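You operate a simulated robot arm through the tools that you are given. There is no shell and no other tool. Be economical: measure what you need, move in short steps, check, and stop when the job is done.

You are at the controls of a simulated robot arm. One attempt, no reset.

## Task
Serve potato and egg from the frying pan and slide the plates to their sides of the table.
Fine: potato on the cream plate, toward the sofa-side edge; egg on the pink plate, toward the fridge-side edge; roll and pan stay.
Where things are to end (x, y in the base frame): cream plate within 50 mm of [380, 280]; pink plate within 50 mm of [380, -240].

The check looks at the end state, three seconds after you hand in, the way a careful person would. Anything else that was tipped, shoved, dropped, spilled or broken makes it a failure.

## Robot
A 7-joint arm with a two-finger parallel gripper, fixed in place. Base frame: the origin is at the foot of the arm, x ahead of it, y to its left, z up; the work surface is at about z = 760. Lengths are in mm, angles in rad, forces in N, time in s.
With the tool pointing down near the work surface it reaches from about 200 to 680 mm from the base axis. Its first joint turns from -1.152 to 1.152 rad. Payload 2.4 kg.
The TCP is the grasp point between the finger pads, 30 mm short of the fingertips. In the tool frame z runs along the fingers and y along their closing line. Largest opening 94 mm; finger width 28, thickness 10; the body of the gripper, 50 by 96 mm, starts 55 mm behind the TCP.
Orientation is told as [roll, pitch, yaw] about the base's x, y, z axes, in that order, counted from this pose: with the fingers straight down and closing along the base's y, the tool's x points along the base's -x, its y along +y and its z along -z.

## Interface
- The arm moves only by the tool jog_arm. Its argument "commands" is a list of rows, each a list of 7 numbers: the shift along the base's x, y, z in mm, then the turn, a rotation vector about the base's x, y, z in rad, then the finger opening in mm, from 0 to 94. In form: [[x, y, z, wx, wy, wz, jaw], ...]. A call has 1 to 12 rows; each row is the pose to reach, as a shift and turn from the pose commanded when the call began. Rows are played at 5 a second. More than 50 mm and 0.15 rad between two rows, or a gripper value outside its range, and nothing of the call is played. A pose out of reach is approached as far as the arm can. The call stops where the force on the tool passes 60 N (or 10 N more than at its start, if that is more) or the arm is blocked; 0.2 s more then pass. The fingers move at their own pace (about 153 mm/s each) and stop on an object; they squeeze with about 31 N. The grip force told is the motor's: it shows also when the fingers shut on nothing. Time passes only in rows, and 0.2 s behind the last, so rows that repeat a pose let the fingers close. The reply holds the time, the measured pose of the TCP, the force on the tool along the base axes, the opening and the grip force, in the units named above and with some noise, with the torque about the TCP (base axes, N m) and any sound that the robot's microphone picked up.
- Cameras (640 x 400 px; columns grow to the right, rows downward): "scene" is fixed at [32.5, 474.9, 1433.6]; the picture's right is [-0.77, -0.64, 0.00], its down [-0.43, 0.51, -0.74] and it looks along [0.48, -0.57, -0.67] (base axes); focal length 329 px, centre (320, 200). "wrist" rides on the gripper at [76, 14, -102] in the tool frame; the picture's right is [-0.18, 0.98, 0.00], its down [-0.75, -0.14, -0.64] and it looks along [-0.63, -0.12, 0.77] (tool axes); focal length 243 px, centre (320, 200). There is no depth. A picture from a camera that has moved, and an enlarged one, comes with that camera's place and axes in the base frame and with its lens.
- snapshot(camera): a new picture of that camera. The clock stands still meanwhile.
- zoom(camera, box): a new picture of the part [left, top, right, bottom] of that camera's present view, enlarged. The clock stands still meanwhile.
- sign_off(): hands the job in; it is judged then, once.

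Go step by step. Nothing tells you positions but the pictures and the camera data: compare them with the known pose of the tool, close in by small moves and look again before you grip or let go. The budget is 120 turns and 68 pictures, counting those below and the enlarged ones. Unless the task says otherwise, let go and move clear before handing in, and close with one line.

The tools are called after "Emit:" by a JSON object that holds its "api" and its "payload". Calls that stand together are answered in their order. jog_arm: Moves the arm, as the interface text tells. Its arguments: {"type":"object","properties":{"commands":{"type":"array","items":{"type":"array","items":{"type":"number"}}}},"required":["commands"]} The other tools are called the same way: snapshot (camera) takes a picture; zoom (camera, box) takes an enlarged picture of a part of a camera's view; sign_off () hands the job in.

At the start:

```text
time: 0.0
tcp_pos: [381.8, 12.7, 1040.2]
ee_rot: [0.0, 0.001, 0.0]
ft_force: [0.5, 0.2, 0.1]
wrist_torque: [0.02, 0.0, -0.01]
opening: 93.8
finger_force: 0.0
```

scene: 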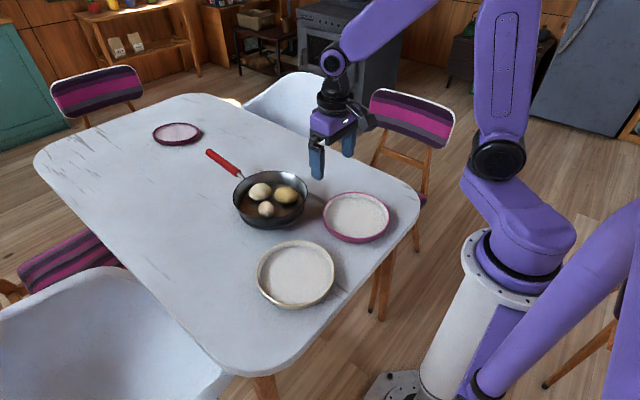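
wrist: 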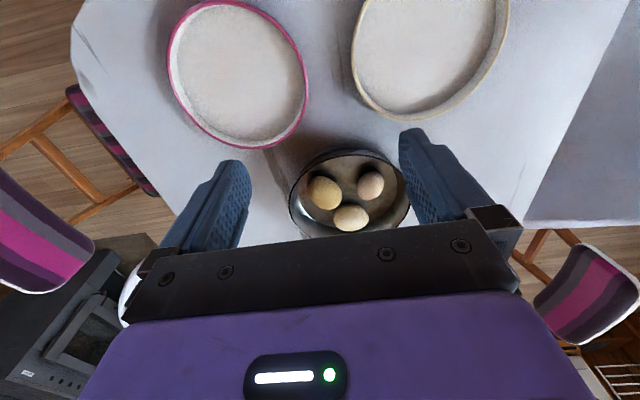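

I see three round foods in the pan at about (610, 14), the cream plate near (385, 147) and the pink plate near (380, -102). I'll zoom in to tell the potato, egg and roll apart.

Emit:
{"api": "zoom", "payload": {"camera": "scene", "box": [220, 160, 320, 235]}}

Emit:
{"api": "zoom", "payload": {"camera": "wrist", "box": [280, 140, 420, 235]}}

Emit:
{"api": "zoom", "payload": {"camera": "scene", "box": [230, 170, 430, 320]}}

```text
5.33 times, centred on (270, 198) of scene
camera zoom: at [32.5, 474.9, 1433.6], right [-0.77, -0.64, 0.0], down [-0.43, 0.51, -0.74], along [0.48, -0.57, -0.67], focal length 1754 px, centre (587, 213)
```

zoom: 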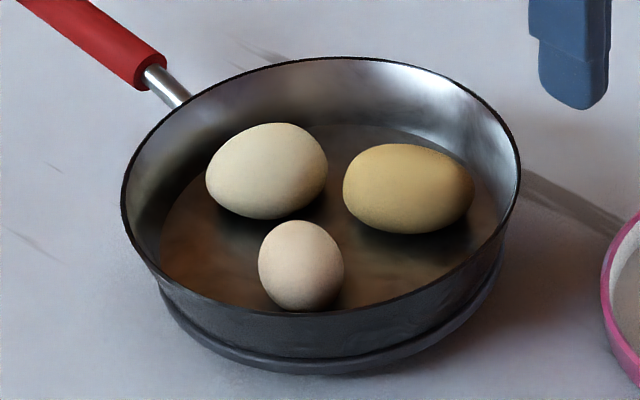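

```text
4.21 times, centred on (350, 188) of wrist
camera zoom: at [306.6, 27.5, 1141.4], right [0.18, 0.98, 0.0], down [0.75, -0.14, 0.64], along [0.63, -0.12, -0.77], focal length 1022 px, centre (194, 253)
```

zoom: 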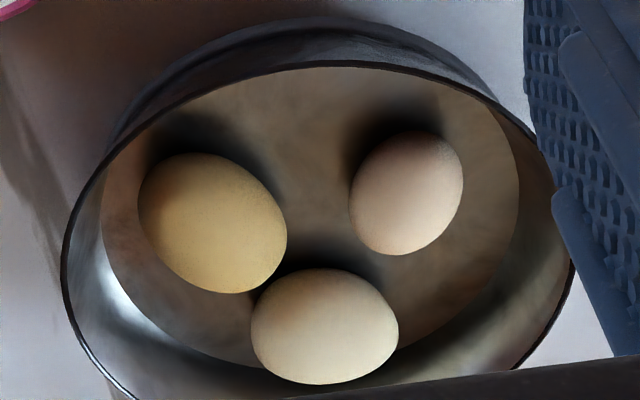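

```text
2.67 times, centred on (330, 245) of scene
camera zoom: at [32.5, 474.9, 1433.6], right [-0.77, -0.64, 0.0], down [-0.43, 0.51, -0.74], along [0.48, -0.57, -0.67], focal length 877 px, centre (293, 80)
```

zoom: 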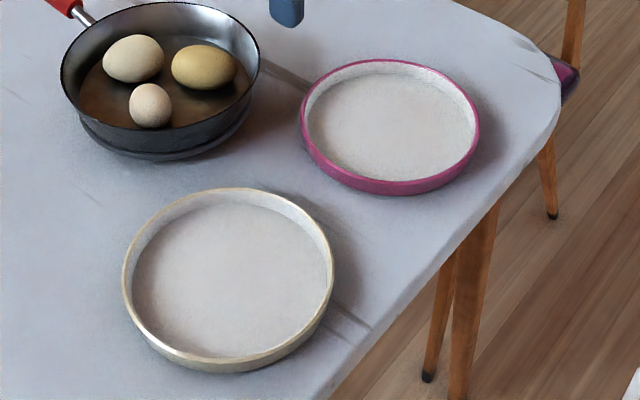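

The yellow item (about 573, -16), the small pinkish one (577, 62) and the large pale one (643, 23) look like potato, egg and roll respectively. I'll get closer to confirm that.

Emit:
{"api": "jog_arm", "payload": {"commands": [[40, 2, -20, 0, 0, 0, 94], [80, 4, -40, 0, 0, 0, 94], [118, 7, -80, 0, 0, 0, 94]]}}

Emit:
{"api": "snapshot", "payload": {"camera": "wrist"}}

```text
refused: row 3 steps farther than a row can; nothing moved
```

```text
62 pictures are left
camera wrist: at [306.6, 27.5, 1141.4], right [0.18, 0.98, 0.0], down [0.75, -0.14, 0.64], along [0.63, -0.12, -0.77], focal length 243 px, centre (320, 200)
```

wrist: 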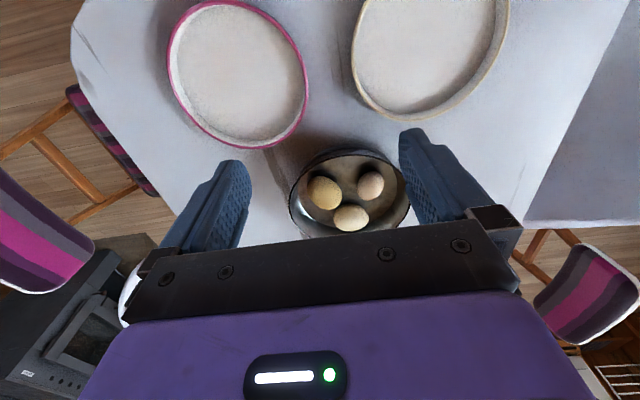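

The last step was too long, so nothing moved. I'll resend it with evenly spaced steps.

Emit:
{"api": "jog_arm", "payload": {"commands": [[30, 2, -20, 0, 0, 0, 94], [60, 4, -40, 0, 0, 0, 94], [90, 6, -60, 0, 0, 0, 94], [118, 7, -80, 0, 0, 0, 94], [118, 7, -80, 0, 0, 0, 94]]}}

Emit:
{"api": "snapshot", "payload": {"camera": "wrist"}}

```text
time: 1.2
tcp_pos: [501.0, 20.5, 959.3]
ee_rot: [0.0, -0.001, -0.001]
ft_force: [-0.3, 0.5, 0.2]
wrist_torque: [0.02, -0.01, 0.0]
opening: 94.2
finger_force: 0.0
```

```text
61 pictures are left
camera wrist: at [425.4, 34.5, 1061.2], right [0.18, 0.98, 0.0], down [0.75, -0.14, 0.64], along [0.63, -0.12, -0.77], focal length 243 px, centre (320, 200)
```

wrist: 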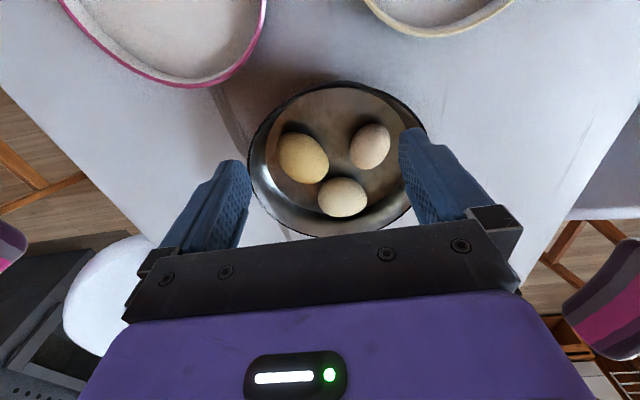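

Emit:
{"api": "zoom", "payload": {"camera": "wrist", "box": [240, 75, 430, 240]}}

```text
2.42 times, centred on (335, 158) of wrist
camera zoom: at [425.4, 34.5, 1061.2], right [0.18, 0.98, 0.0], down [0.75, -0.14, 0.64], along [0.63, -0.12, -0.77], focal length 588 px, centre (284, 303)
```

zoom: 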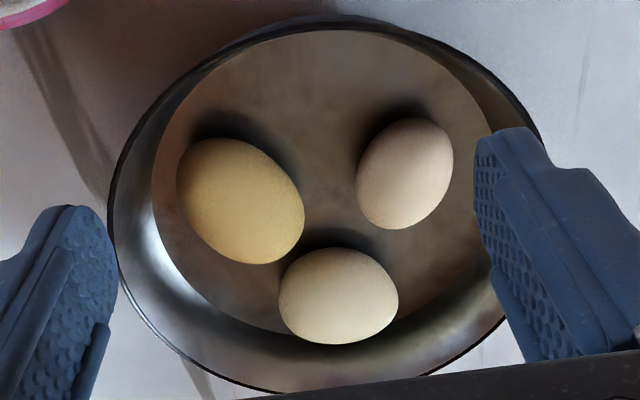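

Sizes so far are yellow about 72x52, pale about 70x57 and pinkish about 45x57, which suits an egg. Before gripping I'll enlarge each item to check its surface texture.

Emit:
{"api": "zoom", "payload": {"camera": "wrist", "box": [288, 125, 334, 155]}}

Emit:
{"api": "zoom", "payload": {"camera": "wrist", "box": [312, 170, 375, 220]}}

Emit:
{"api": "zoom", "payload": {"camera": "wrist", "box": [272, 126, 335, 186]}}

Emit:
{"api": "zoom", "payload": {"camera": "wrist", "box": [340, 118, 400, 175]}}

```text
13.33 times, centred on (311, 140) of wrist
camera zoom: at [425.4, 34.5, 1061.2], right [0.18, 0.98, 0.0], down [0.75, -0.14, 0.64], along [0.63, -0.12, -0.77], focal length 3235 px, centre (440, 1000)
```

zoom: 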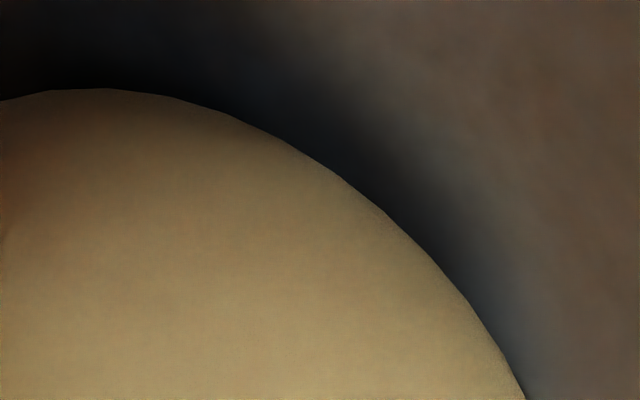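

```text
8.00 times, centred on (344, 195) of wrist
camera zoom: at [425.4, 34.5, 1061.2], right [0.18, 0.98, 0.0], down [0.75, -0.14, 0.64], along [0.63, -0.12, -0.77], focal length 1941 px, centre (132, 240)
```

zoom: 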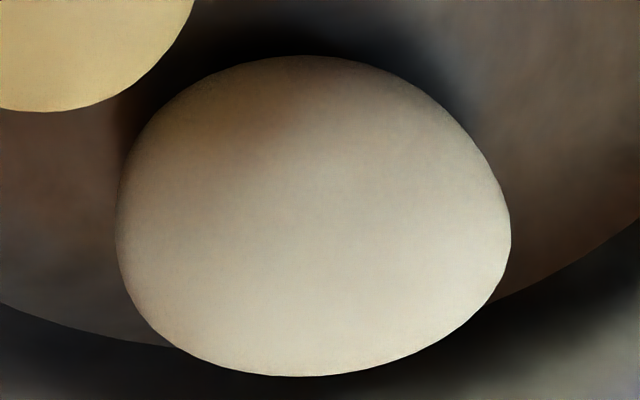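

```text
6.67 times, centred on (304, 156) of wrist
camera zoom: at [425.4, 34.5, 1061.2], right [0.18, 0.98, 0.0], down [0.75, -0.14, 0.64], along [0.63, -0.12, -0.77], focal length 1618 px, centre (430, 493)
```

zoom: 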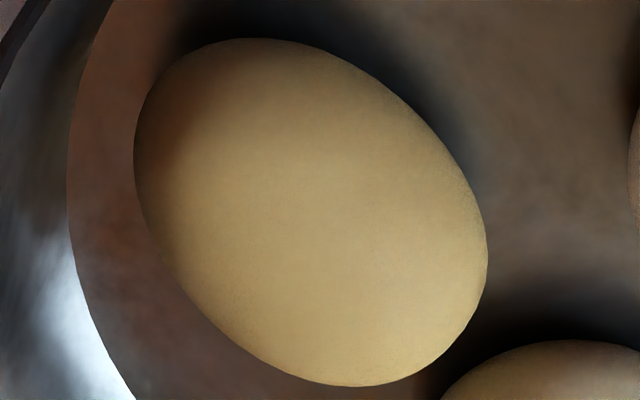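

```text
7.02 times, centred on (370, 146) of wrist
camera zoom: at [425.4, 34.5, 1061.2], right [0.18, 0.98, 0.0], down [0.75, -0.14, 0.64], along [0.63, -0.12, -0.77], focal length 1703 px, centre (-31, 575)
```

zoom: 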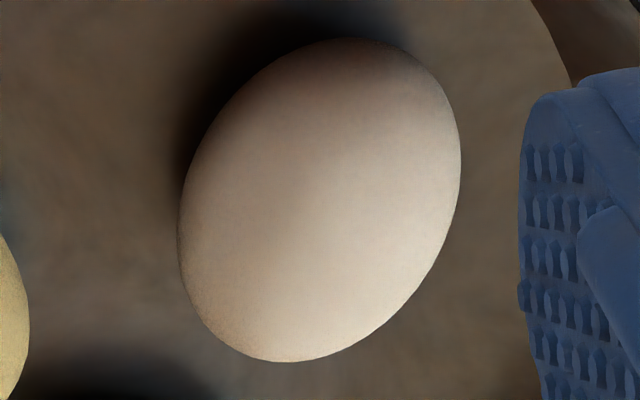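

Yellow is taken as potato, with its long axis about 35° from x, roughly radial in the pan. I'll move above it at yaw about 0.62 so the fingers close across the short side.

Emit:
{"api": "jog_arm", "payload": {"commands": [[15, -7, 0, 0, 0, 0.124, 94], [30, -14, 0, 0, 0, 0.248, 94], [45, -21, 0, 0, 0, 0.372, 88], [60, -28, -15, 0, 0, 0.496, 84], [74, -35, -35, 0, 0, 0.62, 80], [74, -35, -65, 0, 0, 0.62, 80], [74, -35, -65, 0, 0, 0.62, 80]]}}

Emit:
{"api": "snapshot", "payload": {"camera": "wrist"}}

Emit:
{"api": "zoom", "payload": {"camera": "scene", "box": [210, 120, 350, 240]}}

```text
time: 2.8
tcp_pos: [574.4, -14.9, 893.6]
ee_rot: [-0.001, -0.001, 0.621]
ft_force: [1.1, -0.6, -0.4]
wrist_torque: [0.03, 0.01, -0.03]
opening: 79.9
finger_force: 0.0
```

```text
55 pictures are left
camera wrist: at [504.9, -47.2, 996.2], right [-0.42, 0.91, 0.0], down [0.69, 0.32, 0.64], along [0.58, 0.27, -0.77], focal length 243 px, centre (320, 200)
```

wrist: 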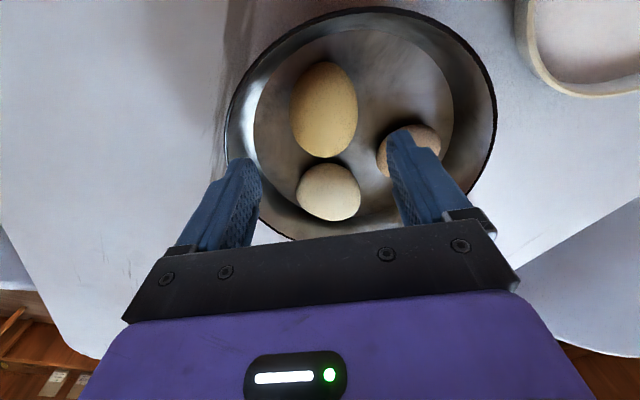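

```text
3.33 times, centred on (280, 180) of scene
camera zoom: at [32.5, 474.9, 1433.6], right [-0.77, -0.64, 0.0], down [-0.43, 0.51, -0.74], along [0.48, -0.57, -0.67], focal length 1096 px, centre (453, 267)
```

zoom: 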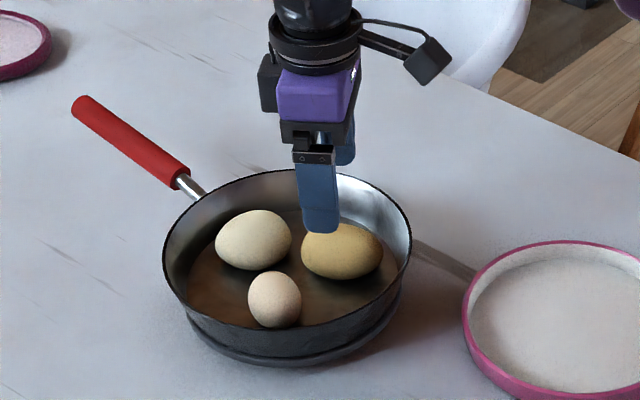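

The potato centre works out at about (569, -14). I'll lower to about z 825 with a 74 mm opening, shifted slightly toward the pan's middle, and check.

Emit:
{"api": "jog_arm", "payload": {"commands": [[-2, 5, -20, 0, 0, 0, 74], [-2, 5, -45, 0, 0, 0, 74], [-2, 5, -65, 0, 0, 0, 74], [-2, 5, -65, 0, 0, 0, 74]]}}

Emit:
{"api": "snapshot", "payload": {"camera": "wrist"}}

Emit:
{"api": "zoom", "payload": {"camera": "scene", "box": [220, 140, 320, 235]}}

```text
time: 3.8
tcp_pos: [571.1, -8.0, 828.7]
ee_rot: [-0.001, 0.001, 0.62]
ft_force: [-0.1, 0.6, 0.1]
wrist_torque: [-0.05, -0.03, -0.04]
opening: 74.0
finger_force: 0.1
```

```text
53 pictures are left
camera wrist: at [502.0, -42.8, 930.8], right [-0.42, 0.91, 0.0], down [0.69, 0.32, 0.64], along [0.58, 0.27, -0.77], focal length 243 px, centre (320, 200)
```

wrist: 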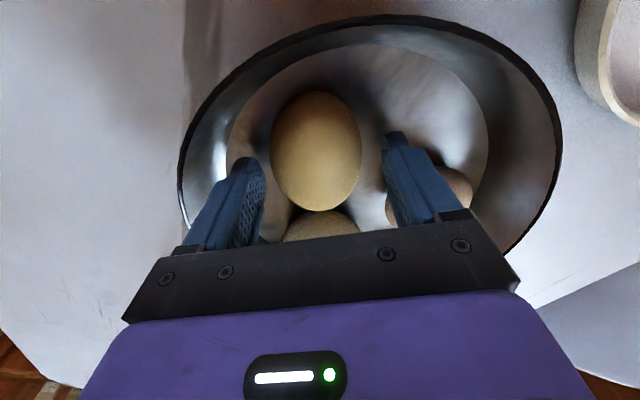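

```text
4.21 times, centred on (270, 188) of scene
camera zoom: at [32.5, 474.9, 1433.6], right [-0.77, -0.64, 0.0], down [-0.43, 0.51, -0.74], along [0.48, -0.57, -0.67], focal length 1385 px, centre (530, 253)
```

zoom: 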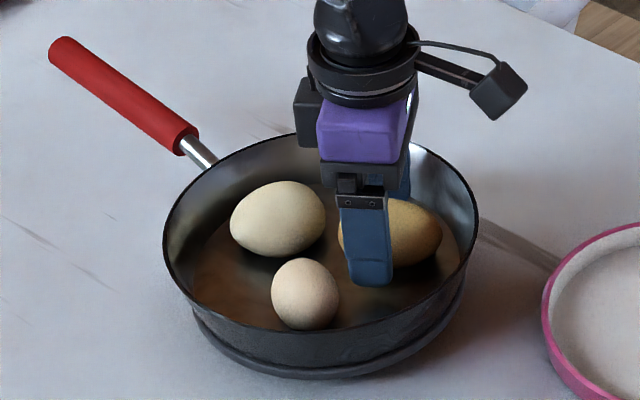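

The potato sits about 4 mm nearer the left finger. I'll shift by that much, descend to z about 808 and close.

Emit:
{"api": "jog_arm", "payload": {"commands": [[2, -3, -5, 0, 0, 0, 74], [2, -3, -13, 0, 0, 0, 74], [2, -3, -20, 0, 0, 0, 74], [2, -3, -20, 0, 0, 0, 74]]}}

Emit:
{"api": "jog_arm", "payload": {"commands": [[0, 0, 0, 0, 0, 0, 60], [0, 0, 0, 0, 0, 0, 50], [0, 0, 0, 0, 0, 0, 40], [0, 0, 0, 0, 0, 0, 40]]}}

Emit:
{"api": "snapshot", "payload": {"camera": "wrist"}}

```text
time: 4.5
tcp_pos: [575.2, -13.6, 820.6]
ee_rot: [0.002, -0.001, 0.619]
ft_force: [-2.0, 0.1, 10.4]
wrist_torque: [0.31, 0.35, 0.1]
opening: 73.9
finger_force: 0.0
stopped in row 3: the force on the tool passed its limit at 74 N (the readings are from after the stop); the commanded pose is now the measured one
```

```text
time: 5.5
tcp_pos: [575.1, -12.4, 819.3]
ee_rot: [-0.001, -0.002, 0.619]
ft_force: [-3.3, 8.0, 25.0]
wrist_torque: [0.58, 0.41, 0.08]
opening: 54.9
finger_force: 31.2
```

```text
51 pictures are left
camera wrist: at [505.7, -44.6, 921.8], right [-0.42, 0.91, 0.0], down [0.69, 0.32, 0.64], along [0.58, 0.27, -0.77], focal length 243 px, centre (320, 200)
```

wrist: 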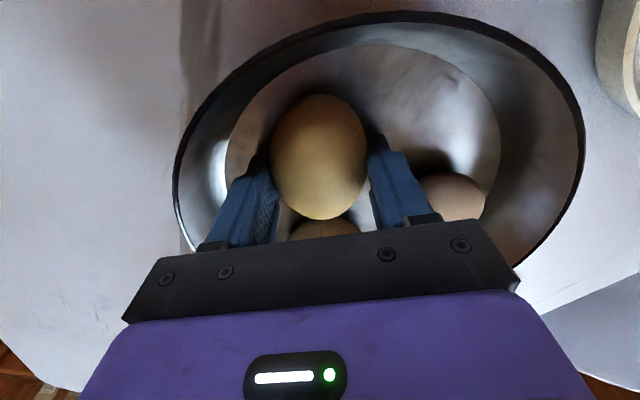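

The fingertips met the pan floor at about z 789, higher than I assumed, and the potato is gripped at 55 mm. I'll lift gently and read the weight.

Emit:
{"api": "jog_arm", "payload": {"commands": [[0, 0, 5, 0, 0, 0, 40], [0, 0, 15, 0, 0, 0, 40], [0, 0, 30, 0, 0, 0, 40], [0, 0, 50, 0, 0, 0, 40], [0, 0, 70, 0, 0, 0, 40], [0, 0, 70, 0, 0, 0, 40], [0, 0, 70, 0, 0, 0, 40]]}}

Emit:
{"api": "jog_arm", "payload": {"commands": [[0, 0, 0, 0, 0, 0, 40]]}}

Emit:
{"api": "jog_arm", "payload": {"commands": [[0, 0, 0, 0, 0, 0, 40]]}}

Emit:
{"api": "jog_arm", "payload": {"commands": [[0, 0, 0, 0, 0, 0, 40]]}}

Emit:
{"api": "snapshot", "payload": {"camera": "scene"}}

Emit:
{"api": "snapshot", "payload": {"camera": "wrist"}}

```text
time: 7.1
tcp_pos: [573.9, -11.8, 888.8]
ee_rot: [-0.002, 0.001, 0.618]
ft_force: [0.3, -0.4, 0.0]
wrist_torque: [0.01, 0.01, 0.02]
opening: 40.0
finger_force: 0.0
```

```text
time: 7.5
tcp_pos: [573.8, -12.5, 889.0]
ee_rot: [0.002, 0.0, 0.62]
ft_force: [-0.7, 0.2, -0.9]
wrist_torque: [0.01, -0.02, 0.05]
opening: 40.1
finger_force: 0.1
```

```text
time: 7.9
tcp_pos: [574.8, -12.9, 888.1]
ee_rot: [0.0, -0.001, 0.619]
ft_force: [-0.4, -0.2, -0.8]
wrist_torque: [-0.01, -0.03, 0.04]
opening: 40.0
finger_force: 0.0
```

```text
time: 8.3
tcp_pos: [575.0, -13.5, 890.0]
ee_rot: [0.001, 0.0, 0.62]
ft_force: [0.8, 0.2, 0.3]
wrist_torque: [-0.02, -0.04, 0.0]
opening: 39.8
finger_force: 0.0
```

```text
50 pictures are left
```

scene: 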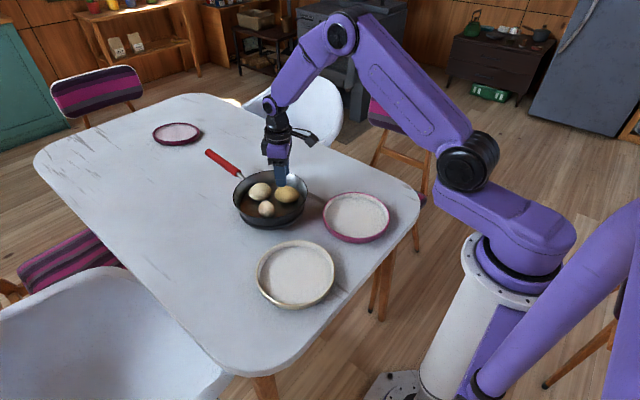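

```text
49 pictures are left
camera wrist: at [505.4, -45.5, 991.0], right [-0.42, 0.91, 0.0], down [0.7, 0.32, 0.64], along [0.58, 0.27, -0.77], focal length 243 px, centre (320, 200)
```

wrist: 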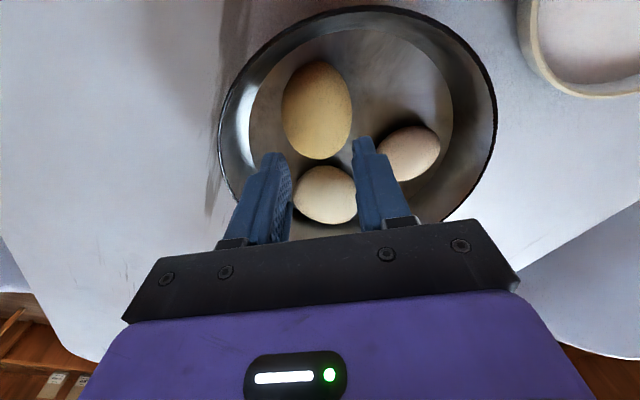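

The lift came up empty: the potato slipped out and stayed in the pan, slightly shifted. I need the true pan floor height, so I'll probe the clear spot near (580, 26) gently with closed fingers.

Emit:
{"api": "jog_arm", "payload": {"commands": [[2, 13, 0, 0, 0, -0.12, 20], [4, 26, 0, 0, 0, -0.24, 2], [6, 38, 0, 0, 0, -0.36, 2], [6, 38, -20, 0, 0, -0.49, 2], [6, 38, -45, 0, 0, -0.62, 2], [6, 38, -60, 0, 0, -0.62, 2], [6, 38, -60, 0, 0, -0.62, 2]]}}

Emit:
{"api": "jog_arm", "payload": {"commands": [[0, 0, -3, 0, 0, 0, 2], [0, 0, -6, 0, 0, 0, 2], [0, 0, -9, 0, 0, 0, 2], [0, 0, -12, 0, 0, 0, 2]]}}

Emit:
{"api": "snapshot", "payload": {"camera": "wrist"}}

Emit:
{"api": "zoom", "payload": {"camera": "scene", "box": [220, 140, 320, 235]}}

```text
time: 9.9
tcp_pos: [580.5, 25.2, 828.4]
ee_rot: [0.001, 0.001, -0.001]
ft_force: [-0.7, -0.6, -0.3]
wrist_torque: [0.01, -0.02, -0.02]
opening: 2.0
finger_force: 0.0
```

```text
time: 10.9
tcp_pos: [581.3, 24.3, 819.7]
ee_rot: [0.002, -0.001, 0.001]
ft_force: [-15.2, -1.3, 46.6]
wrist_torque: [-0.04, 0.68, -0.02]
opening: 2.1
finger_force: 0.1
```

```text
48 pictures are left
camera wrist: at [505.6, 38.9, 921.8], right [0.18, 0.98, 0.0], down [0.75, -0.14, 0.64], along [0.63, -0.12, -0.77], focal length 243 px, centre (320, 200)
```

wrist: 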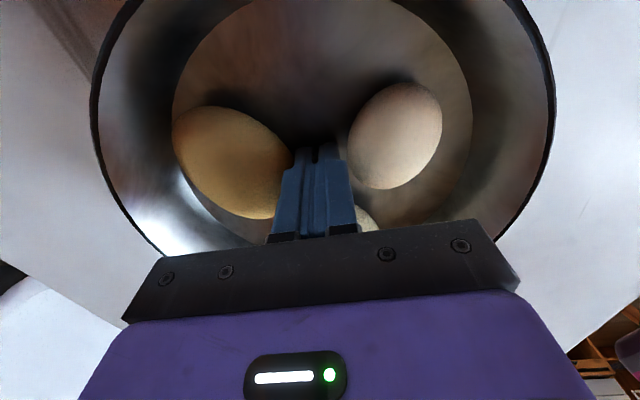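

```text
4.21 times, centred on (270, 188) of scene
camera zoom: at [31.2, 474.8, 1433.7], right [-0.77, -0.64, 0.0], down [-0.43, 0.51, -0.74], along [0.48, -0.57, -0.67], focal length 1385 px, centre (530, 253)
```

zoom: 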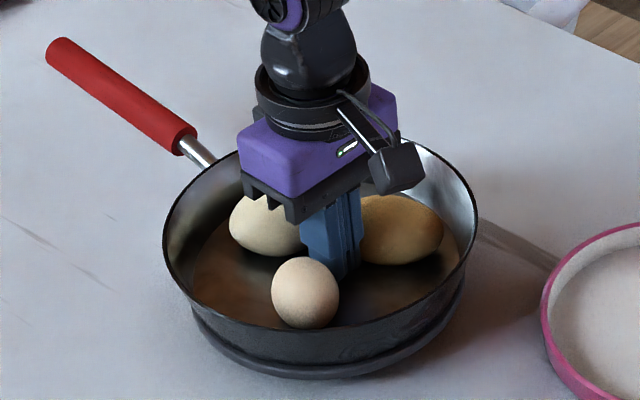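

The pan floor is really at about z 790, so the food centres are near z 815. That puts the potato at about (561, -18), meaning my first grip was off-centre. I'll lift and re-approach at yaw about 0.95.

Emit:
{"api": "jog_arm", "payload": {"commands": [[0, 0, 25, 0, 0, 0, 2], [0, 0, 55, 0, 0, 0, 2], [0, -5, 75, 0, 0, 0.14, 30], [-3, -10, 80, 0, 0, 0.28, 64], [-6, -15, 80, 0, 0, 0.42, 66], [-9, -22, 80, 0, 0, 0.56, 66], [-12, -28, 80, 0, 0, 0.7, 66], [-15, -34, 80, 0, 0, 0.84, 66], [-16, -38, 80, 0, 0, 0.95, 66], [-16, -38, 80, 0, 0, 0.95, 66]]}}

Emit:
{"api": "snapshot", "payload": {"camera": "wrist"}}

```text
time: 13.1
tcp_pos: [563.6, -13.1, 896.3]
ee_rot: [0.001, 0.0, 0.95]
ft_force: [0.3, 0.4, -0.5]
wrist_torque: [0.0, -0.01, 0.01]
opening: 65.9
finger_force: 0.0
```

```text
46 pictures are left
camera wrist: at [509.6, -66.6, 999.1], right [-0.69, 0.72, 0.0], down [0.55, 0.53, 0.64], along [0.46, 0.44, -0.77], focal length 243 px, centre (320, 200)
```

wrist: 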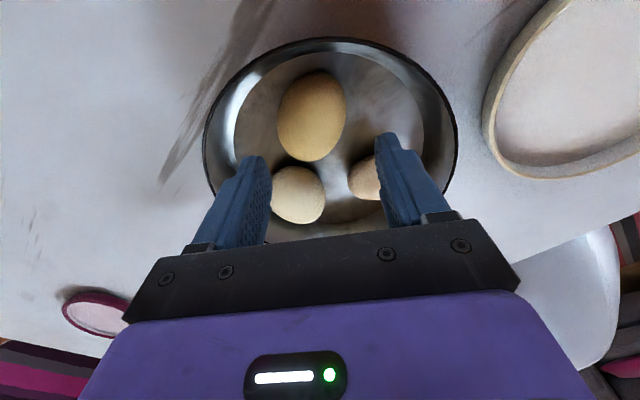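

The potato reads at about (563, -22), with its long axis matching yaw about 0.8. I'll turn to that, move over it and descend to z 832, keeping the tips about 12 mm above the pan floor.

Emit:
{"api": "jog_arm", "payload": {"commands": [[1, -3, -5, 0, 0, -0.14, 68], [2, -5, -15, 0, 0, -0.15, 68], [2, -5, -35, 0, 0, -0.15, 68], [2, -5, -50, 0, 0, -0.15, 68], [2, -5, -58, 0, 0, -0.15, 68], [2, -5, -64, 0, 0, -0.15, 68], [2, -5, -64, 0, 0, -0.15, 68]]}}

Emit:
{"api": "snapshot", "payload": {"camera": "wrist"}}

Emit:
{"api": "zoom", "payload": {"camera": "scene", "box": [220, 140, 320, 235]}}

```text
time: 14.7
tcp_pos: [566.6, -19.9, 833.4]
ee_rot: [0.0, -0.001, 0.798]
ft_force: [-0.2, -0.5, 0.4]
wrist_torque: [0.0, 0.02, 0.0]
opening: 68.0
finger_force: 0.1
```

```text
45 pictures are left
camera wrist: at [504.6, -62.8, 934.9], right [-0.58, 0.82, 0.0], down [0.63, 0.44, 0.64], along [0.52, 0.37, -0.77], focal length 243 px, centre (320, 200)
```

wrist: 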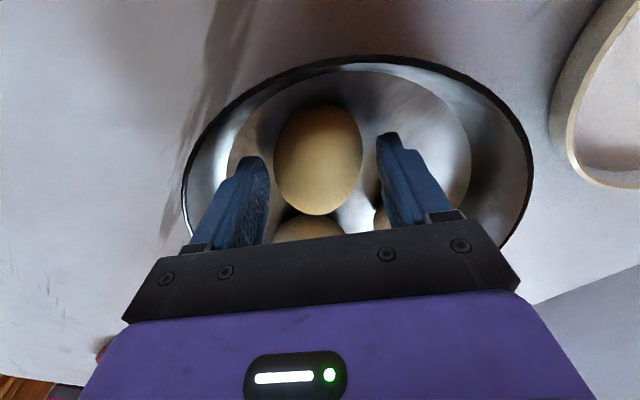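

```text
4.21 times, centred on (270, 188) of scene
camera zoom: at [32.5, 474.9, 1433.6], right [-0.77, -0.64, 0.0], down [-0.43, 0.51, -0.74], along [0.48, -0.57, -0.67], focal length 1385 px, centre (530, 253)
```

zoom: 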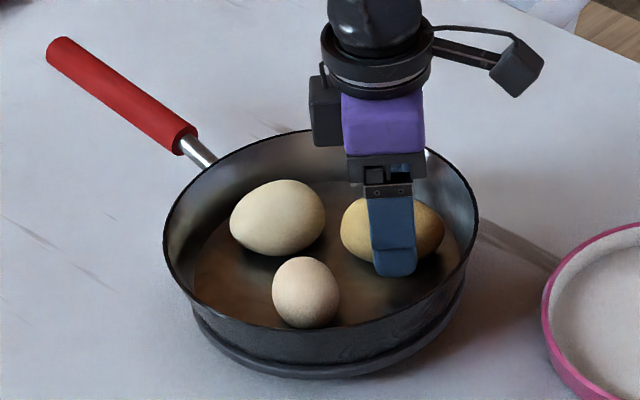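

The potato is centred between the fingers, with the TCP about 5 mm inward of its middle. I'll nudge outward 3 mm, drop 5 mm, close and lift in one go.

Emit:
{"api": "jog_arm", "payload": {"commands": [[-2, -2, -3, 0, 0, 0, 68], [-2, -2, -6, 0, 0, 0, 68], [-2, -2, -6, 0, 0, 0, 60], [-2, -2, -6, 0, 0, 0, 50], [-2, -2, -6, 0, 0, 0, 40], [-2, -2, -6, 0, 0, 0, 40]]}}

Emit:
{"api": "snapshot", "payload": {"camera": "wrist"}}

```text
time: 16.1
tcp_pos: [564.6, -19.5, 826.5]
ee_rot: [0.001, 0.002, 0.8]
ft_force: [-0.2, 0.3, 0.7]
wrist_torque: [-0.01, -0.01, -0.05]
opening: 54.9
finger_force: 31.4
```

```text
43 pictures are left
camera wrist: at [502.5, -64.6, 928.8], right [-0.58, 0.82, 0.0], down [0.63, 0.44, 0.64], along [0.52, 0.37, -0.77], focal length 243 px, centre (320, 200)
```

wrist: 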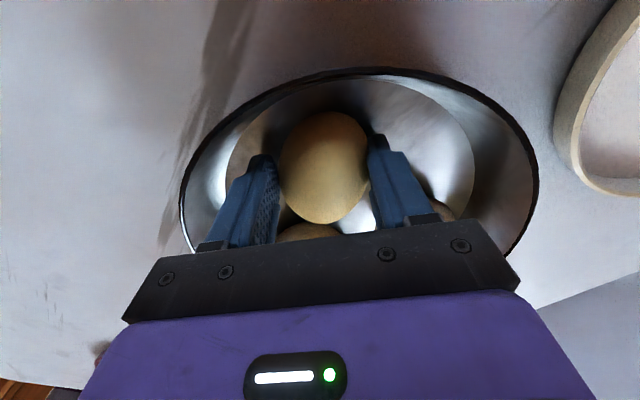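

Clean grip at 55 mm with no side load. Lifting slowly.

Emit:
{"api": "jog_arm", "payload": {"commands": [[0, 0, 4, 0, 0, 0, 40], [0, 0, 10, 0, 0, 0, 40], [0, 0, 20, 0, 0, 0, 40], [0, 0, 35, 0, 0, 0, 40], [0, 0, 55, 0, 0, 0, 40], [0, 0, 80, 0, 0, 0, 40], [0, 0, 80, 0, 0, 0, 40]]}}

Emit:
{"api": "snapshot", "payload": {"camera": "wrist"}}

```text
time: 17.7
tcp_pos: [565.0, -21.0, 906.3]
ee_rot: [0.001, 0.0, 0.8]
ft_force: [0.1, -0.3, -1.5]
wrist_torque: [-0.04, 0.02, -0.02]
opening: 55.0
finger_force: 30.9
```

```text
42 pictures are left
camera wrist: at [502.7, -65.0, 1008.7], right [-0.58, 0.82, 0.0], down [0.63, 0.44, 0.64], along [0.52, 0.37, -0.77], focal length 243 px, centre (320, 200)
```

wrist: 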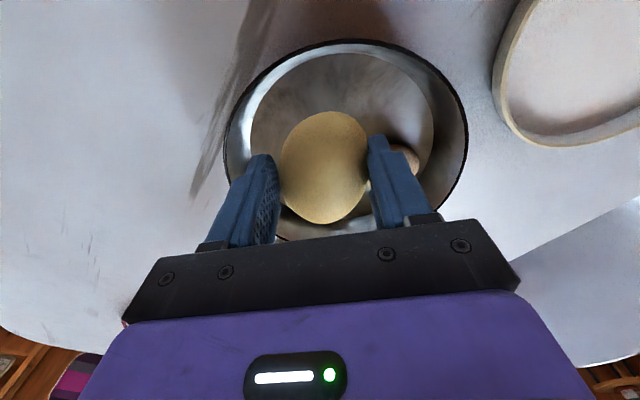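

The potato is held clear of the pan. Before moving on I'll weigh it at rest to confirm it isn't the roll.

Emit:
{"api": "jog_arm", "payload": {"commands": [[0, 0, 0, 0, 0, 0, 40]]}}

Emit:
{"api": "jog_arm", "payload": {"commands": [[0, 0, 0, 0, 0, 0, 40]]}}

Emit:
{"api": "jog_arm", "payload": {"commands": [[0, 0, 0, 0, 0, 0, 40]]}}

Emit:
{"api": "jog_arm", "payload": {"commands": [[0, 0, 0, 0, 0, 0, 40]]}}

Emit:
{"api": "jog_arm", "payload": {"commands": [[0, 0, 0, 0, 0, 0, 40]]}}

Emit:
{"api": "jog_arm", "payload": {"commands": [[0, 0, 0, 0, 0, 0, 40]]}}

```text
time: 18.1
tcp_pos: [565.2, -19.5, 906.4]
ee_rot: [0.002, 0.001, 0.8]
ft_force: [-0.4, 0.6, -1.0]
wrist_torque: [0.01, -0.02, 0.0]
opening: 55.2
finger_force: 31.2
```

```text
time: 18.5
tcp_pos: [564.5, -20.6, 906.5]
ee_rot: [-0.001, 0.003, 0.799]
ft_force: [-0.2, -0.4, -1.6]
wrist_torque: [-0.01, -0.01, 0.0]
opening: 54.9
finger_force: 31.3
```

```text
time: 18.9
tcp_pos: [565.7, -21.0, 906.0]
ee_rot: [0.0, 0.004, 0.8]
ft_force: [0.2, -0.4, -0.7]
wrist_torque: [-0.02, 0.03, -0.03]
opening: 54.8
finger_force: 30.9
```

```text
time: 19.3
tcp_pos: [565.7, -20.7, 905.5]
ee_rot: [0.0, -0.001, 0.798]
ft_force: [0.0, 0.0, -1.4]
wrist_torque: [0.01, -0.01, -0.03]
opening: 55.2
finger_force: 31.1
```

```text
time: 19.7
tcp_pos: [564.4, -21.3, 906.8]
ee_rot: [0.0, 0.001, 0.798]
ft_force: [0.3, 0.1, -2.5]
wrist_torque: [-0.03, -0.01, 0.01]
opening: 55.3
finger_force: 30.2
```

```text
time: 20.1
tcp_pos: [564.8, -20.6, 906.7]
ee_rot: [0.001, 0.001, 0.798]
ft_force: [0.2, 0.2, -2.2]
wrist_torque: [-0.04, -0.01, 0.01]
opening: 55.0
finger_force: 31.3
```

The weight averages about 1.5 N (about 150 g) and it is firm, which means potato. Carrying it over the cream plate at about (385, 150).

Emit:
{"api": "jog_arm", "payload": {"commands": [[-25, 23, 10, 0, 0, 0, 40], [-55, 50, 15, 0, 0, 0, 40], [-85, 78, 15, 0, 0, 0, 40], [-115, 106, 15, 0, 0, 0, 40], [-145, 135, 15, 0, 0, 0, 40], [-165, 155, 15, 0, 0, 0, 40], [-180, 170, 15, 0, 0, 0, 40], [-180, 170, 15, 0, 0, 0, 40]]}}

Emit:
{"api": "snapshot", "payload": {"camera": "scene"}}

Emit:
{"api": "snapshot", "payload": {"camera": "wrist"}}

```text
time: 21.9
tcp_pos: [384.7, 149.9, 921.5]
ee_rot: [0.003, 0.002, 0.799]
ft_force: [-0.1, -0.1, -1.1]
wrist_torque: [-0.03, 0.0, 0.03]
opening: 54.9
finger_force: 31.2
```

```text
41 pictures are left
```

scene: 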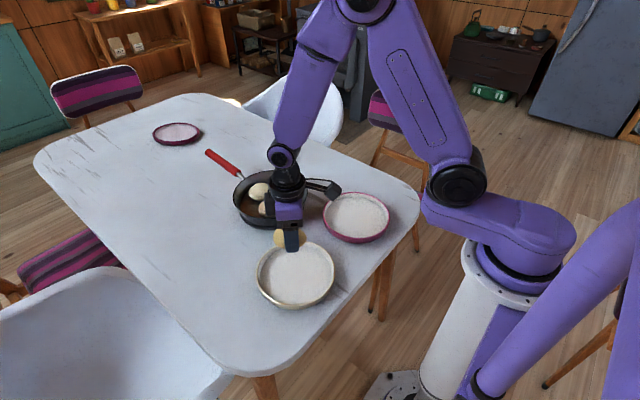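

```text
40 pictures are left
camera wrist: at [321.9, 105.6, 1024.0], right [-0.58, 0.82, 0.0], down [0.63, 0.44, 0.64], along [0.52, 0.37, -0.77], focal length 243 px, centre (320, 200)
```

wrist: 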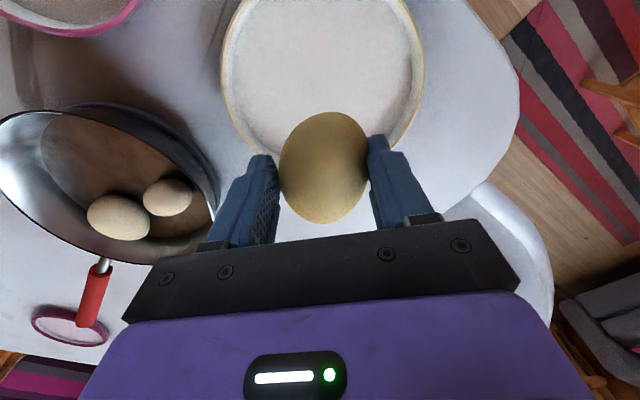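

The grey sofa is on the +y side as expected, and the cream plate's centre comes out at about (368, 150). I'll move over the centre and lower to z 830 first.

Emit:
{"api": "jog_arm", "payload": {"commands": [[-8, 0, -20, 0, 0, 0, 40], [-15, 0, -45, 0, 0, 0, 40], [-15, 0, -70, 0, 0, 0, 40], [-15, 0, -91, 0, 0, 0, 40], [-15, 0, -91, 0, 0, 0, 40]]}}

Emit:
{"api": "zoom", "payload": {"camera": "scene", "box": [230, 190, 370, 320]}}

```text
time: 23.1
tcp_pos: [370.1, 150.0, 830.6]
ee_rot: [0.001, 0.0, 0.801]
ft_force: [0.5, -0.6, -2.0]
wrist_torque: [-0.03, 0.03, 0.01]
opening: 54.8
finger_force: 30.7
```

```text
3.08 times, centred on (300, 255) of scene
camera zoom: at [32.5, 474.9, 1433.6], right [-0.77, -0.64, 0.0], down [-0.43, 0.51, -0.74], along [0.48, -0.57, -0.67], focal length 1012 px, centre (382, 31)
```

zoom: 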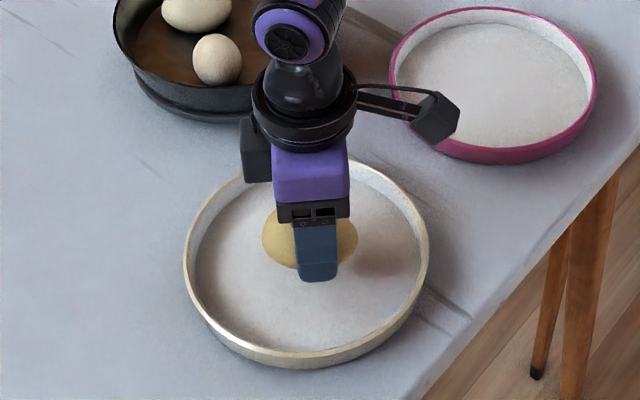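

It is over the plate's middle. Now lowering in small steps until contact.

Emit:
{"api": "jog_arm", "payload": {"commands": [[0, 0, -4, 0, 0, 0, 40], [0, 0, -8, 0, 0, 0, 40], [0, 0, -12, 0, 0, 0, 40], [0, 0, -12, 0, 0, 0, 40]]}}

Emit:
{"api": "jog_arm", "payload": {"commands": [[0, 0, -2, 0, 0, 0, 40], [0, 0, -4, 0, 0, 0, 40], [0, 0, -6, 0, 0, 0, 40], [0, 0, -6, 0, 0, 0, 40]]}}

```text
time: 24.1
tcp_pos: [370.1, 149.3, 818.8]
ee_rot: [0.0, 0.002, 0.799]
ft_force: [-0.9, -0.1, -0.8]
wrist_torque: [0.0, -0.03, 0.04]
opening: 55.2
finger_force: 30.9
```

```text
time: 25.1
tcp_pos: [369.8, 149.9, 813.6]
ee_rot: [-0.001, 0.0, 0.799]
ft_force: [-0.1, 0.2, -1.4]
wrist_torque: [-0.02, -0.04, 0.02]
opening: 55.0
finger_force: 30.9
```

Emit:
{"api": "jog_arm", "payload": {"commands": [[0, 0, -2, 0, 0, 0, 40], [0, 0, -4, 0, 0, 0, 40], [0, 0, -5, 0, 0, 0, 40], [0, 0, -5, 0, 0, 0, 40]]}}

Emit:
{"api": "zoom", "payload": {"camera": "scene", "box": [230, 190, 370, 320]}}

```text
time: 26.1
tcp_pos: [370.9, 148.2, 807.8]
ee_rot: [0.0, 0.003, 0.8]
ft_force: [0.3, -0.5, -1.3]
wrist_torque: [-0.03, -0.02, 0.02]
opening: 54.8
finger_force: 30.4
```

```text
3.08 times, centred on (300, 255) of scene
camera zoom: at [32.5, 474.9, 1433.6], right [-0.77, -0.64, 0.0], down [-0.43, 0.51, -0.74], along [0.48, -0.57, -0.67], focal length 1012 px, centre (382, 31)
```

zoom: 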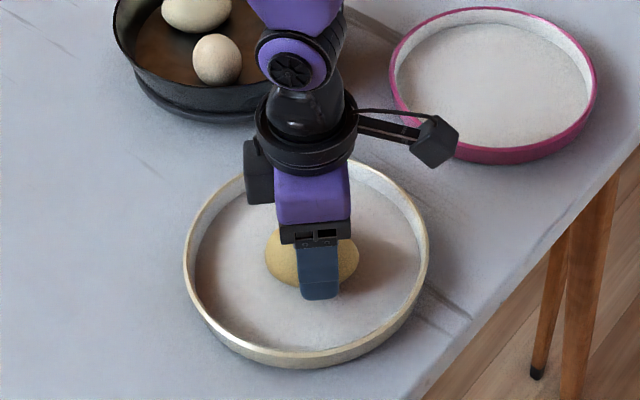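

Emit:
{"api": "jog_arm", "payload": {"commands": [[0, 0, -1, 0, 0, 0, 40], [0, 0, -2, 0, 0, 0, 40], [0, 0, -3, 0, 0, 0, 40], [0, 0, -3, 0, 0, 0, 40]]}}

Emit:
{"api": "jog_arm", "payload": {"commands": [[0, 0, -1, 0, 0, 0, 40], [0, 0, -2, 0, 0, 0, 40], [0, 0, -3, 0, 0, 0, 40], [0, 0, -3, 0, 0, 0, 40]]}}

```text
time: 27.1
tcp_pos: [369.2, 149.9, 804.6]
ee_rot: [-0.001, 0.001, 0.798]
ft_force: [-0.5, 0.8, -1.7]
wrist_torque: [-0.03, -0.01, 0.01]
opening: 54.9
finger_force: 31.0
```

```text
time: 28.1
tcp_pos: [370.0, 149.7, 802.4]
ee_rot: [-0.001, 0.001, 0.801]
ft_force: [-3.9, -0.8, 32.3]
wrist_torque: [0.23, -0.08, 0.02]
opening: 55.0
finger_force: 31.7
```

That's contact, with the plate floor at about z 767. I'll ease up 2 mm, open gently and rise.

Emit:
{"api": "jog_arm", "payload": {"commands": [[0, 0, 2, 0, 0, 0, 40], [0, 0, 2, 0, 0, 0, 58], [0, 0, 2, 0, 0, 0, 62], [0, 0, 2, 0, 0, 0, 72], [0, 0, 2, 0, 0, 0, 72], [0, 0, 20, 0, 0, 0, 72], [0, 0, 50, 0, 0, 0, 72], [0, 0, 90, 0, 0, 0, 72], [0, 0, 125, 0, 0, 0, 72]]}}

Emit:
{"api": "snapshot", "payload": {"camera": "scene"}}

Emit:
{"api": "snapshot", "payload": {"camera": "wrist"}}

```text
time: 30.1
tcp_pos: [370.5, 147.3, 927.6]
ee_rot: [0.002, 0.0, 0.801]
ft_force: [-0.3, 0.1, 0.6]
wrist_torque: [-0.01, -0.01, 0.02]
opening: 71.9
finger_force: 0.1
```

```text
37 pictures are left
```

scene: 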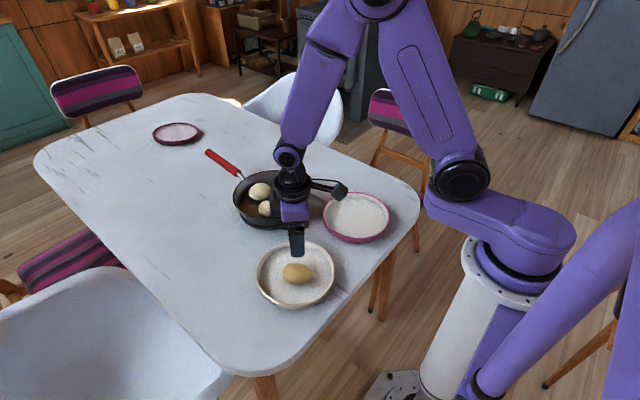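

```text
36 pictures are left
camera wrist: at [308.3, 104.0, 1029.2], right [-0.58, 0.82, 0.0], down [0.63, 0.44, 0.64], along [0.52, 0.37, -0.77], focal length 243 px, centre (320, 200)
```

wrist: 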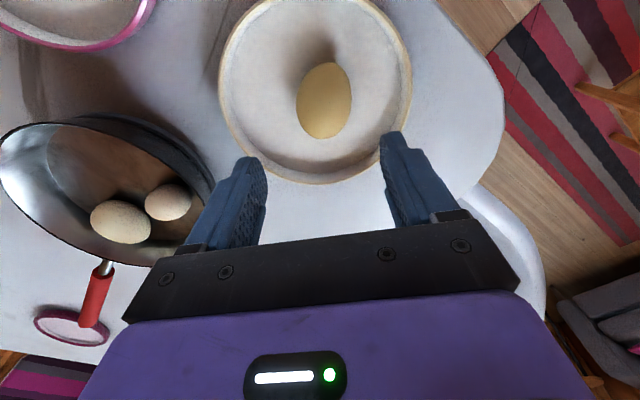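

The potato rests on the cream plate. Next is the egg at about (562, 64), with its long axis about -38° and roughly radial, so I'll hover there at yaw -0.66.

Emit:
{"api": "jog_arm", "payload": {"commands": [[19, -9, 0, 0, 0, -0.146, 72], [38, -17, 0, 0, 0, -0.292, 72], [57, -26, 0, 0, 0, -0.438, 72], [77, -35, 0, 0, 0, -0.584, 72], [96, -43, 0, 0, 0, -0.73, 72], [116, -52, 0, 0, 0, -0.876, 72], [135, -61, -5, 0, 0, -1.022, 72], [155, -70, -10, 0, 0, -1.168, 70], [175, -79, -20, 0, 0, -1.314, 68], [194, -87, -30, 0, 0, -1.46, 66], [194, -87, -30, 0, 0, -1.46, 66]]}}

Emit:
{"api": "snapshot", "payload": {"camera": "wrist"}}

```text
time: 32.5
tcp_pos: [563.5, 63.0, 896.3]
ee_rot: [-0.001, 0.001, -0.664]
ft_force: [0.1, 0.2, -0.8]
wrist_torque: [0.01, 0.02, 0.03]
opening: 65.9
finger_force: 0.0
```

```text
35 pictures are left
camera wrist: at [513.8, 121.2, 999.3], right [0.75, 0.66, 0.0], down [0.51, -0.58, 0.64], along [0.42, -0.48, -0.77], focal length 243 px, centre (320, 200)
```

wrist: 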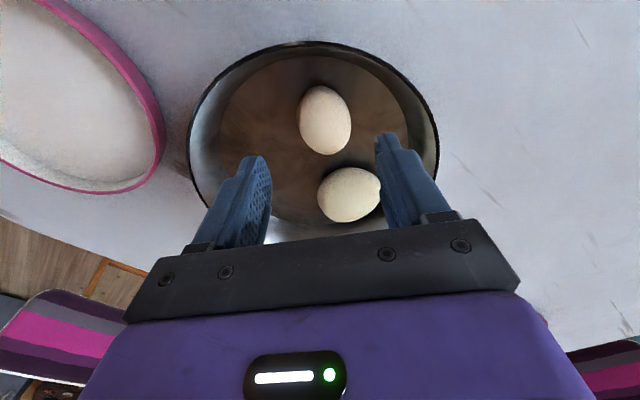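

The egg reads at about (565, 68) and the yaw matches its axis. Descending to z 832 with a 64 mm opening for a check.

Emit:
{"api": "jog_arm", "payload": {"commands": [[1, 3, -15, 0, 0, 0, 64], [1, 3, -35, 0, 0, 0, 64], [1, 3, -52, 0, 0, 0, 64], [1, 3, -65, 0, 0, 0, 64], [1, 3, -65, 0, 0, 0, 64]]}}

Emit:
{"api": "snapshot", "payload": {"camera": "wrist"}}

```text
time: 33.7
tcp_pos: [563.5, 66.4, 831.6]
ee_rot: [0.002, 0.001, -0.659]
ft_force: [0.5, -1.0, 0.2]
wrist_torque: [0.02, 0.01, 0.0]
opening: 64.1
finger_force: 0.2
```

```text
34 pictures are left
camera wrist: at [514.0, 124.2, 933.6], right [0.75, 0.66, 0.0], down [0.51, -0.57, 0.64], along [0.43, -0.48, -0.77], focal length 243 px, centre (320, 200)
```

wrist: 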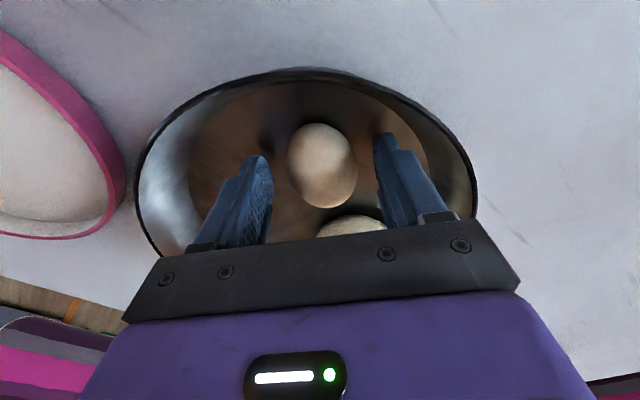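

The egg is centred between the fingers. I'll lower 8 mm and close in stages to keep the squeeze light.

Emit:
{"api": "jog_arm", "payload": {"commands": [[1, 1, -4, 0, 0, 0, 64], [1, 1, -8, 0, 0, 0, 60], [1, 1, -8, 0, 0, 0, 54], [1, 1, -8, 0, 0, 0, 50], [1, 1, -8, 0, 0, 0, 47], [1, 1, -8, 0, 0, 0, 47]]}}

Emit:
{"api": "jog_arm", "payload": {"commands": [[0, 0, 0, 0, 0, 0, 45], [0, 0, 0, 0, 0, 0, 45]]}}

Emit:
{"api": "jog_arm", "payload": {"commands": [[0, 0, 0, 0, 0, 0, 43], [0, 0, 0, 0, 0, 0, 43]]}}

```text
time: 35.1
tcp_pos: [564.3, 66.8, 823.6]
ee_rot: [0.001, 0.002, -0.66]
ft_force: [0.9, 0.2, -0.6]
wrist_torque: [-0.03, 0.02, 0.01]
opening: 46.7
finger_force: 0.0
```

```text
time: 35.7
tcp_pos: [565.4, 66.0, 823.2]
ee_rot: [0.001, 0.0, -0.658]
ft_force: [0.2, 0.1, -0.2]
wrist_torque: [0.0, 0.0, -0.03]
opening: 44.8
finger_force: 0.1
```

```text
time: 36.3
tcp_pos: [565.2, 67.9, 824.1]
ee_rot: [0.001, -0.001, -0.661]
ft_force: [0.0, -0.3, -0.6]
wrist_torque: [-0.01, -0.02, 0.03]
opening: 43.3
finger_force: 0.1
```

Emit:
{"api": "jog_arm", "payload": {"commands": [[0, 0, 0, 0, 0, 0, 42], [0, 0, 0, 0, 0, 0, 41], [0, 0, 0, 0, 0, 0, 41]]}}

Emit:
{"api": "snapshot", "payload": {"camera": "wrist"}}

```text
time: 37.1
tcp_pos: [565.0, 66.6, 823.2]
ee_rot: [0.001, -0.001, -0.659]
ft_force: [0.5, 0.0, 0.7]
wrist_torque: [0.0, 0.01, -0.02]
opening: 42.1
finger_force: 30.5
```

```text
33 pictures are left
camera wrist: at [514.9, 125.0, 925.6], right [0.75, 0.66, 0.0], down [0.51, -0.57, 0.64], along [0.43, -0.48, -0.77], focal length 243 px, centre (320, 200)
```

wrist: 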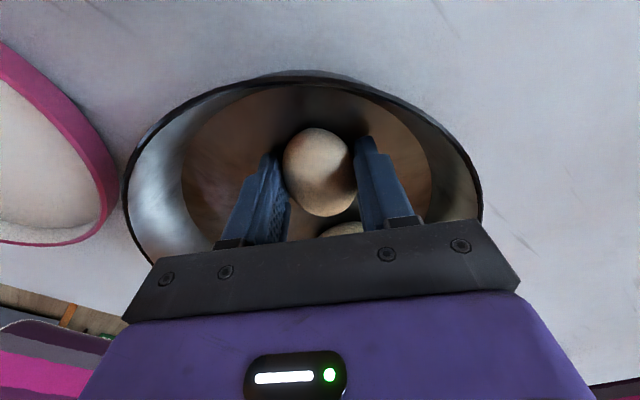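

The egg is gripped at 42 mm with no side load. Lifting it clear and weighing.

Emit:
{"api": "jog_arm", "payload": {"commands": [[0, 0, 4, 0, 0, 0, 40], [0, 0, 10, 0, 0, 0, 40], [0, 0, 20, 0, 0, 0, 40], [0, 0, 40, 0, 0, 0, 40], [0, 0, 65, 0, 0, 0, 40], [0, 0, 95, 0, 0, 0, 40], [0, 0, 95, 0, 0, 0, 40]]}}

Emit:
{"api": "jog_arm", "payload": {"commands": [[0, 0, 0, 0, 0, 0, 40]]}}

Emit:
{"api": "jog_arm", "payload": {"commands": [[0, 0, 0, 0, 0, 0, 40]]}}

Emit:
{"api": "jog_arm", "payload": {"commands": [[0, 0, 0, 0, 0, 0, 40]]}}

Emit:
{"api": "jog_arm", "payload": {"commands": [[0, 0, 0, 0, 0, 0, 40]]}}

Emit:
{"api": "snapshot", "payload": {"camera": "wrist"}}

```text
time: 38.7
tcp_pos: [564.8, 66.2, 919.3]
ee_rot: [0.0, 0.002, -0.66]
ft_force: [0.3, 0.6, -0.6]
wrist_torque: [0.0, 0.02, -0.02]
opening: 42.1
finger_force: 30.9
```

```text
time: 39.1
tcp_pos: [565.0, 67.5, 920.0]
ee_rot: [-0.002, 0.0, -0.66]
ft_force: [0.3, -0.4, -0.7]
wrist_torque: [-0.02, 0.0, 0.0]
opening: 42.1
finger_force: 30.8
```

```text
time: 39.5
tcp_pos: [566.1, 66.3, 920.0]
ee_rot: [-0.001, -0.002, -0.659]
ft_force: [-0.8, -0.3, -1.2]
wrist_torque: [0.01, 0.01, -0.01]
opening: 41.9
finger_force: 30.7
```

```text
time: 39.9
tcp_pos: [565.4, 66.6, 919.3]
ee_rot: [-0.001, 0.001, -0.659]
ft_force: [0.2, -0.3, 0.2]
wrist_torque: [0.02, 0.02, -0.01]
opening: 41.9
finger_force: 30.7
```

```text
time: 40.3
tcp_pos: [566.0, 66.0, 918.6]
ee_rot: [-0.001, -0.001, -0.659]
ft_force: [0.6, 0.0, -1.4]
wrist_torque: [-0.02, -0.02, -0.01]
opening: 41.8
finger_force: 31.5
```

```text
32 pictures are left
camera wrist: at [515.1, 125.1, 1021.8], right [0.75, 0.66, 0.0], down [0.51, -0.57, 0.64], along [0.43, -0.48, -0.77], focal length 243 px, centre (320, 200)
```

wrist: 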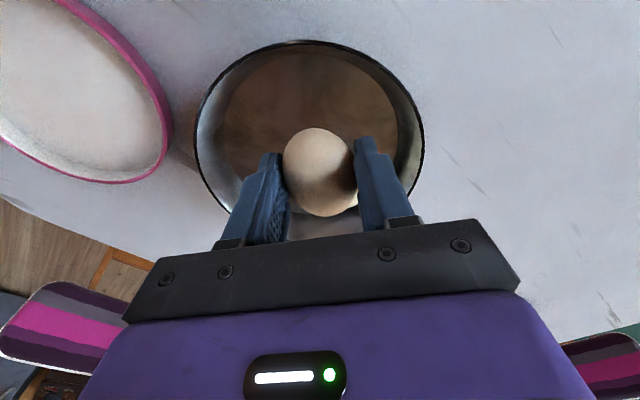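

The weight is about 0.7 N, consistent with an egg. Moving it over the pink plate at about (372, -88), straightening the yaw on the way.

Emit:
{"api": "jog_arm", "payload": {"commands": [[-20, -16, 5, 0, 0, 0.1, 40], [-50, -40, 8, 0, 0, 0.2, 40], [-80, -65, 8, 0, 0, 0.3, 40], [-110, -90, 8, 0, 0, 0.4, 40], [-140, -115, 8, 0, 0, 0.5, 40], [-170, -138, 8, 0, 0, 0.6, 40], [-193, -155, 8, 0, 0, 0.66, 40], [-193, -155, 8, 0, 0, 0.66, 40]]}}

Emit:
{"api": "snapshot", "payload": {"camera": "wrist"}}

Emit:
{"api": "snapshot", "payload": {"camera": "scene"}}

```text
time: 42.1
tcp_pos: [373.1, -89.2, 927.8]
ee_rot: [0.001, 0.001, 0.001]
ft_force: [-0.1, 0.8, -0.7]
wrist_torque: [0.0, 0.0, 0.01]
opening: 41.9
finger_force: 31.2
```

```text
31 pictures are left
camera wrist: at [297.4, -74.7, 1029.0], right [0.18, 0.98, 0.0], down [0.75, -0.14, 0.64], along [0.63, -0.12, -0.77], focal length 243 px, centre (320, 200)
```

wrist: 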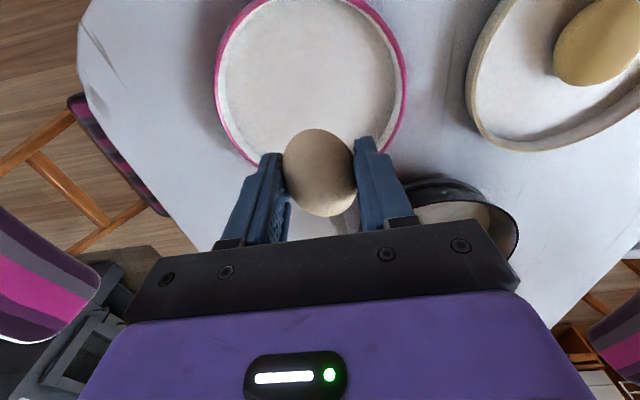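

```text
30 pictures are left
```

scene: 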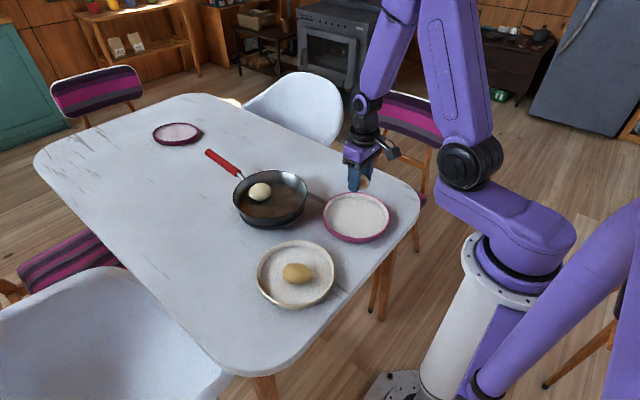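

The pink plate's centre comes out at about (366, -96). Lowering there, with contact expected near TCP z 801.

Emit:
{"api": "jog_arm", "payload": {"commands": [[-3, -3, -25, 0, 0, 0, 40], [-7, -6, -60, 0, 0, 0, 40], [-7, -6, -90, 0, 0, 0, 40], [-7, -6, -110, 0, 0, 0, 40], [-7, -6, -120, 0, 0, 0, 40], [-7, -6, -123, 0, 0, 0, 40], [-7, -6, -123, 0, 0, 0, 40]]}}

Emit:
{"api": "jog_arm", "payload": {"commands": [[0, 0, -1, 0, 0, 0, 40], [0, 0, -2, 0, 0, 0, 40], [0, 0, -2, 0, 0, 0, 40]]}}

```text
time: 43.7
tcp_pos: [365.7, -93.7, 804.0]
ee_rot: [0.0, 0.001, -0.001]
ft_force: [-0.6, 1.1, -1.2]
wrist_torque: [-0.01, -0.03, 0.01]
opening: 41.8
finger_force: 31.3
```

```text
time: 44.5
tcp_pos: [366.0, -95.0, 802.3]
ee_rot: [0.0, -0.001, 0.001]
ft_force: [0.1, -0.2, -0.3]
wrist_torque: [0.0, -0.02, 0.01]
opening: 41.8
finger_force: 31.0
```

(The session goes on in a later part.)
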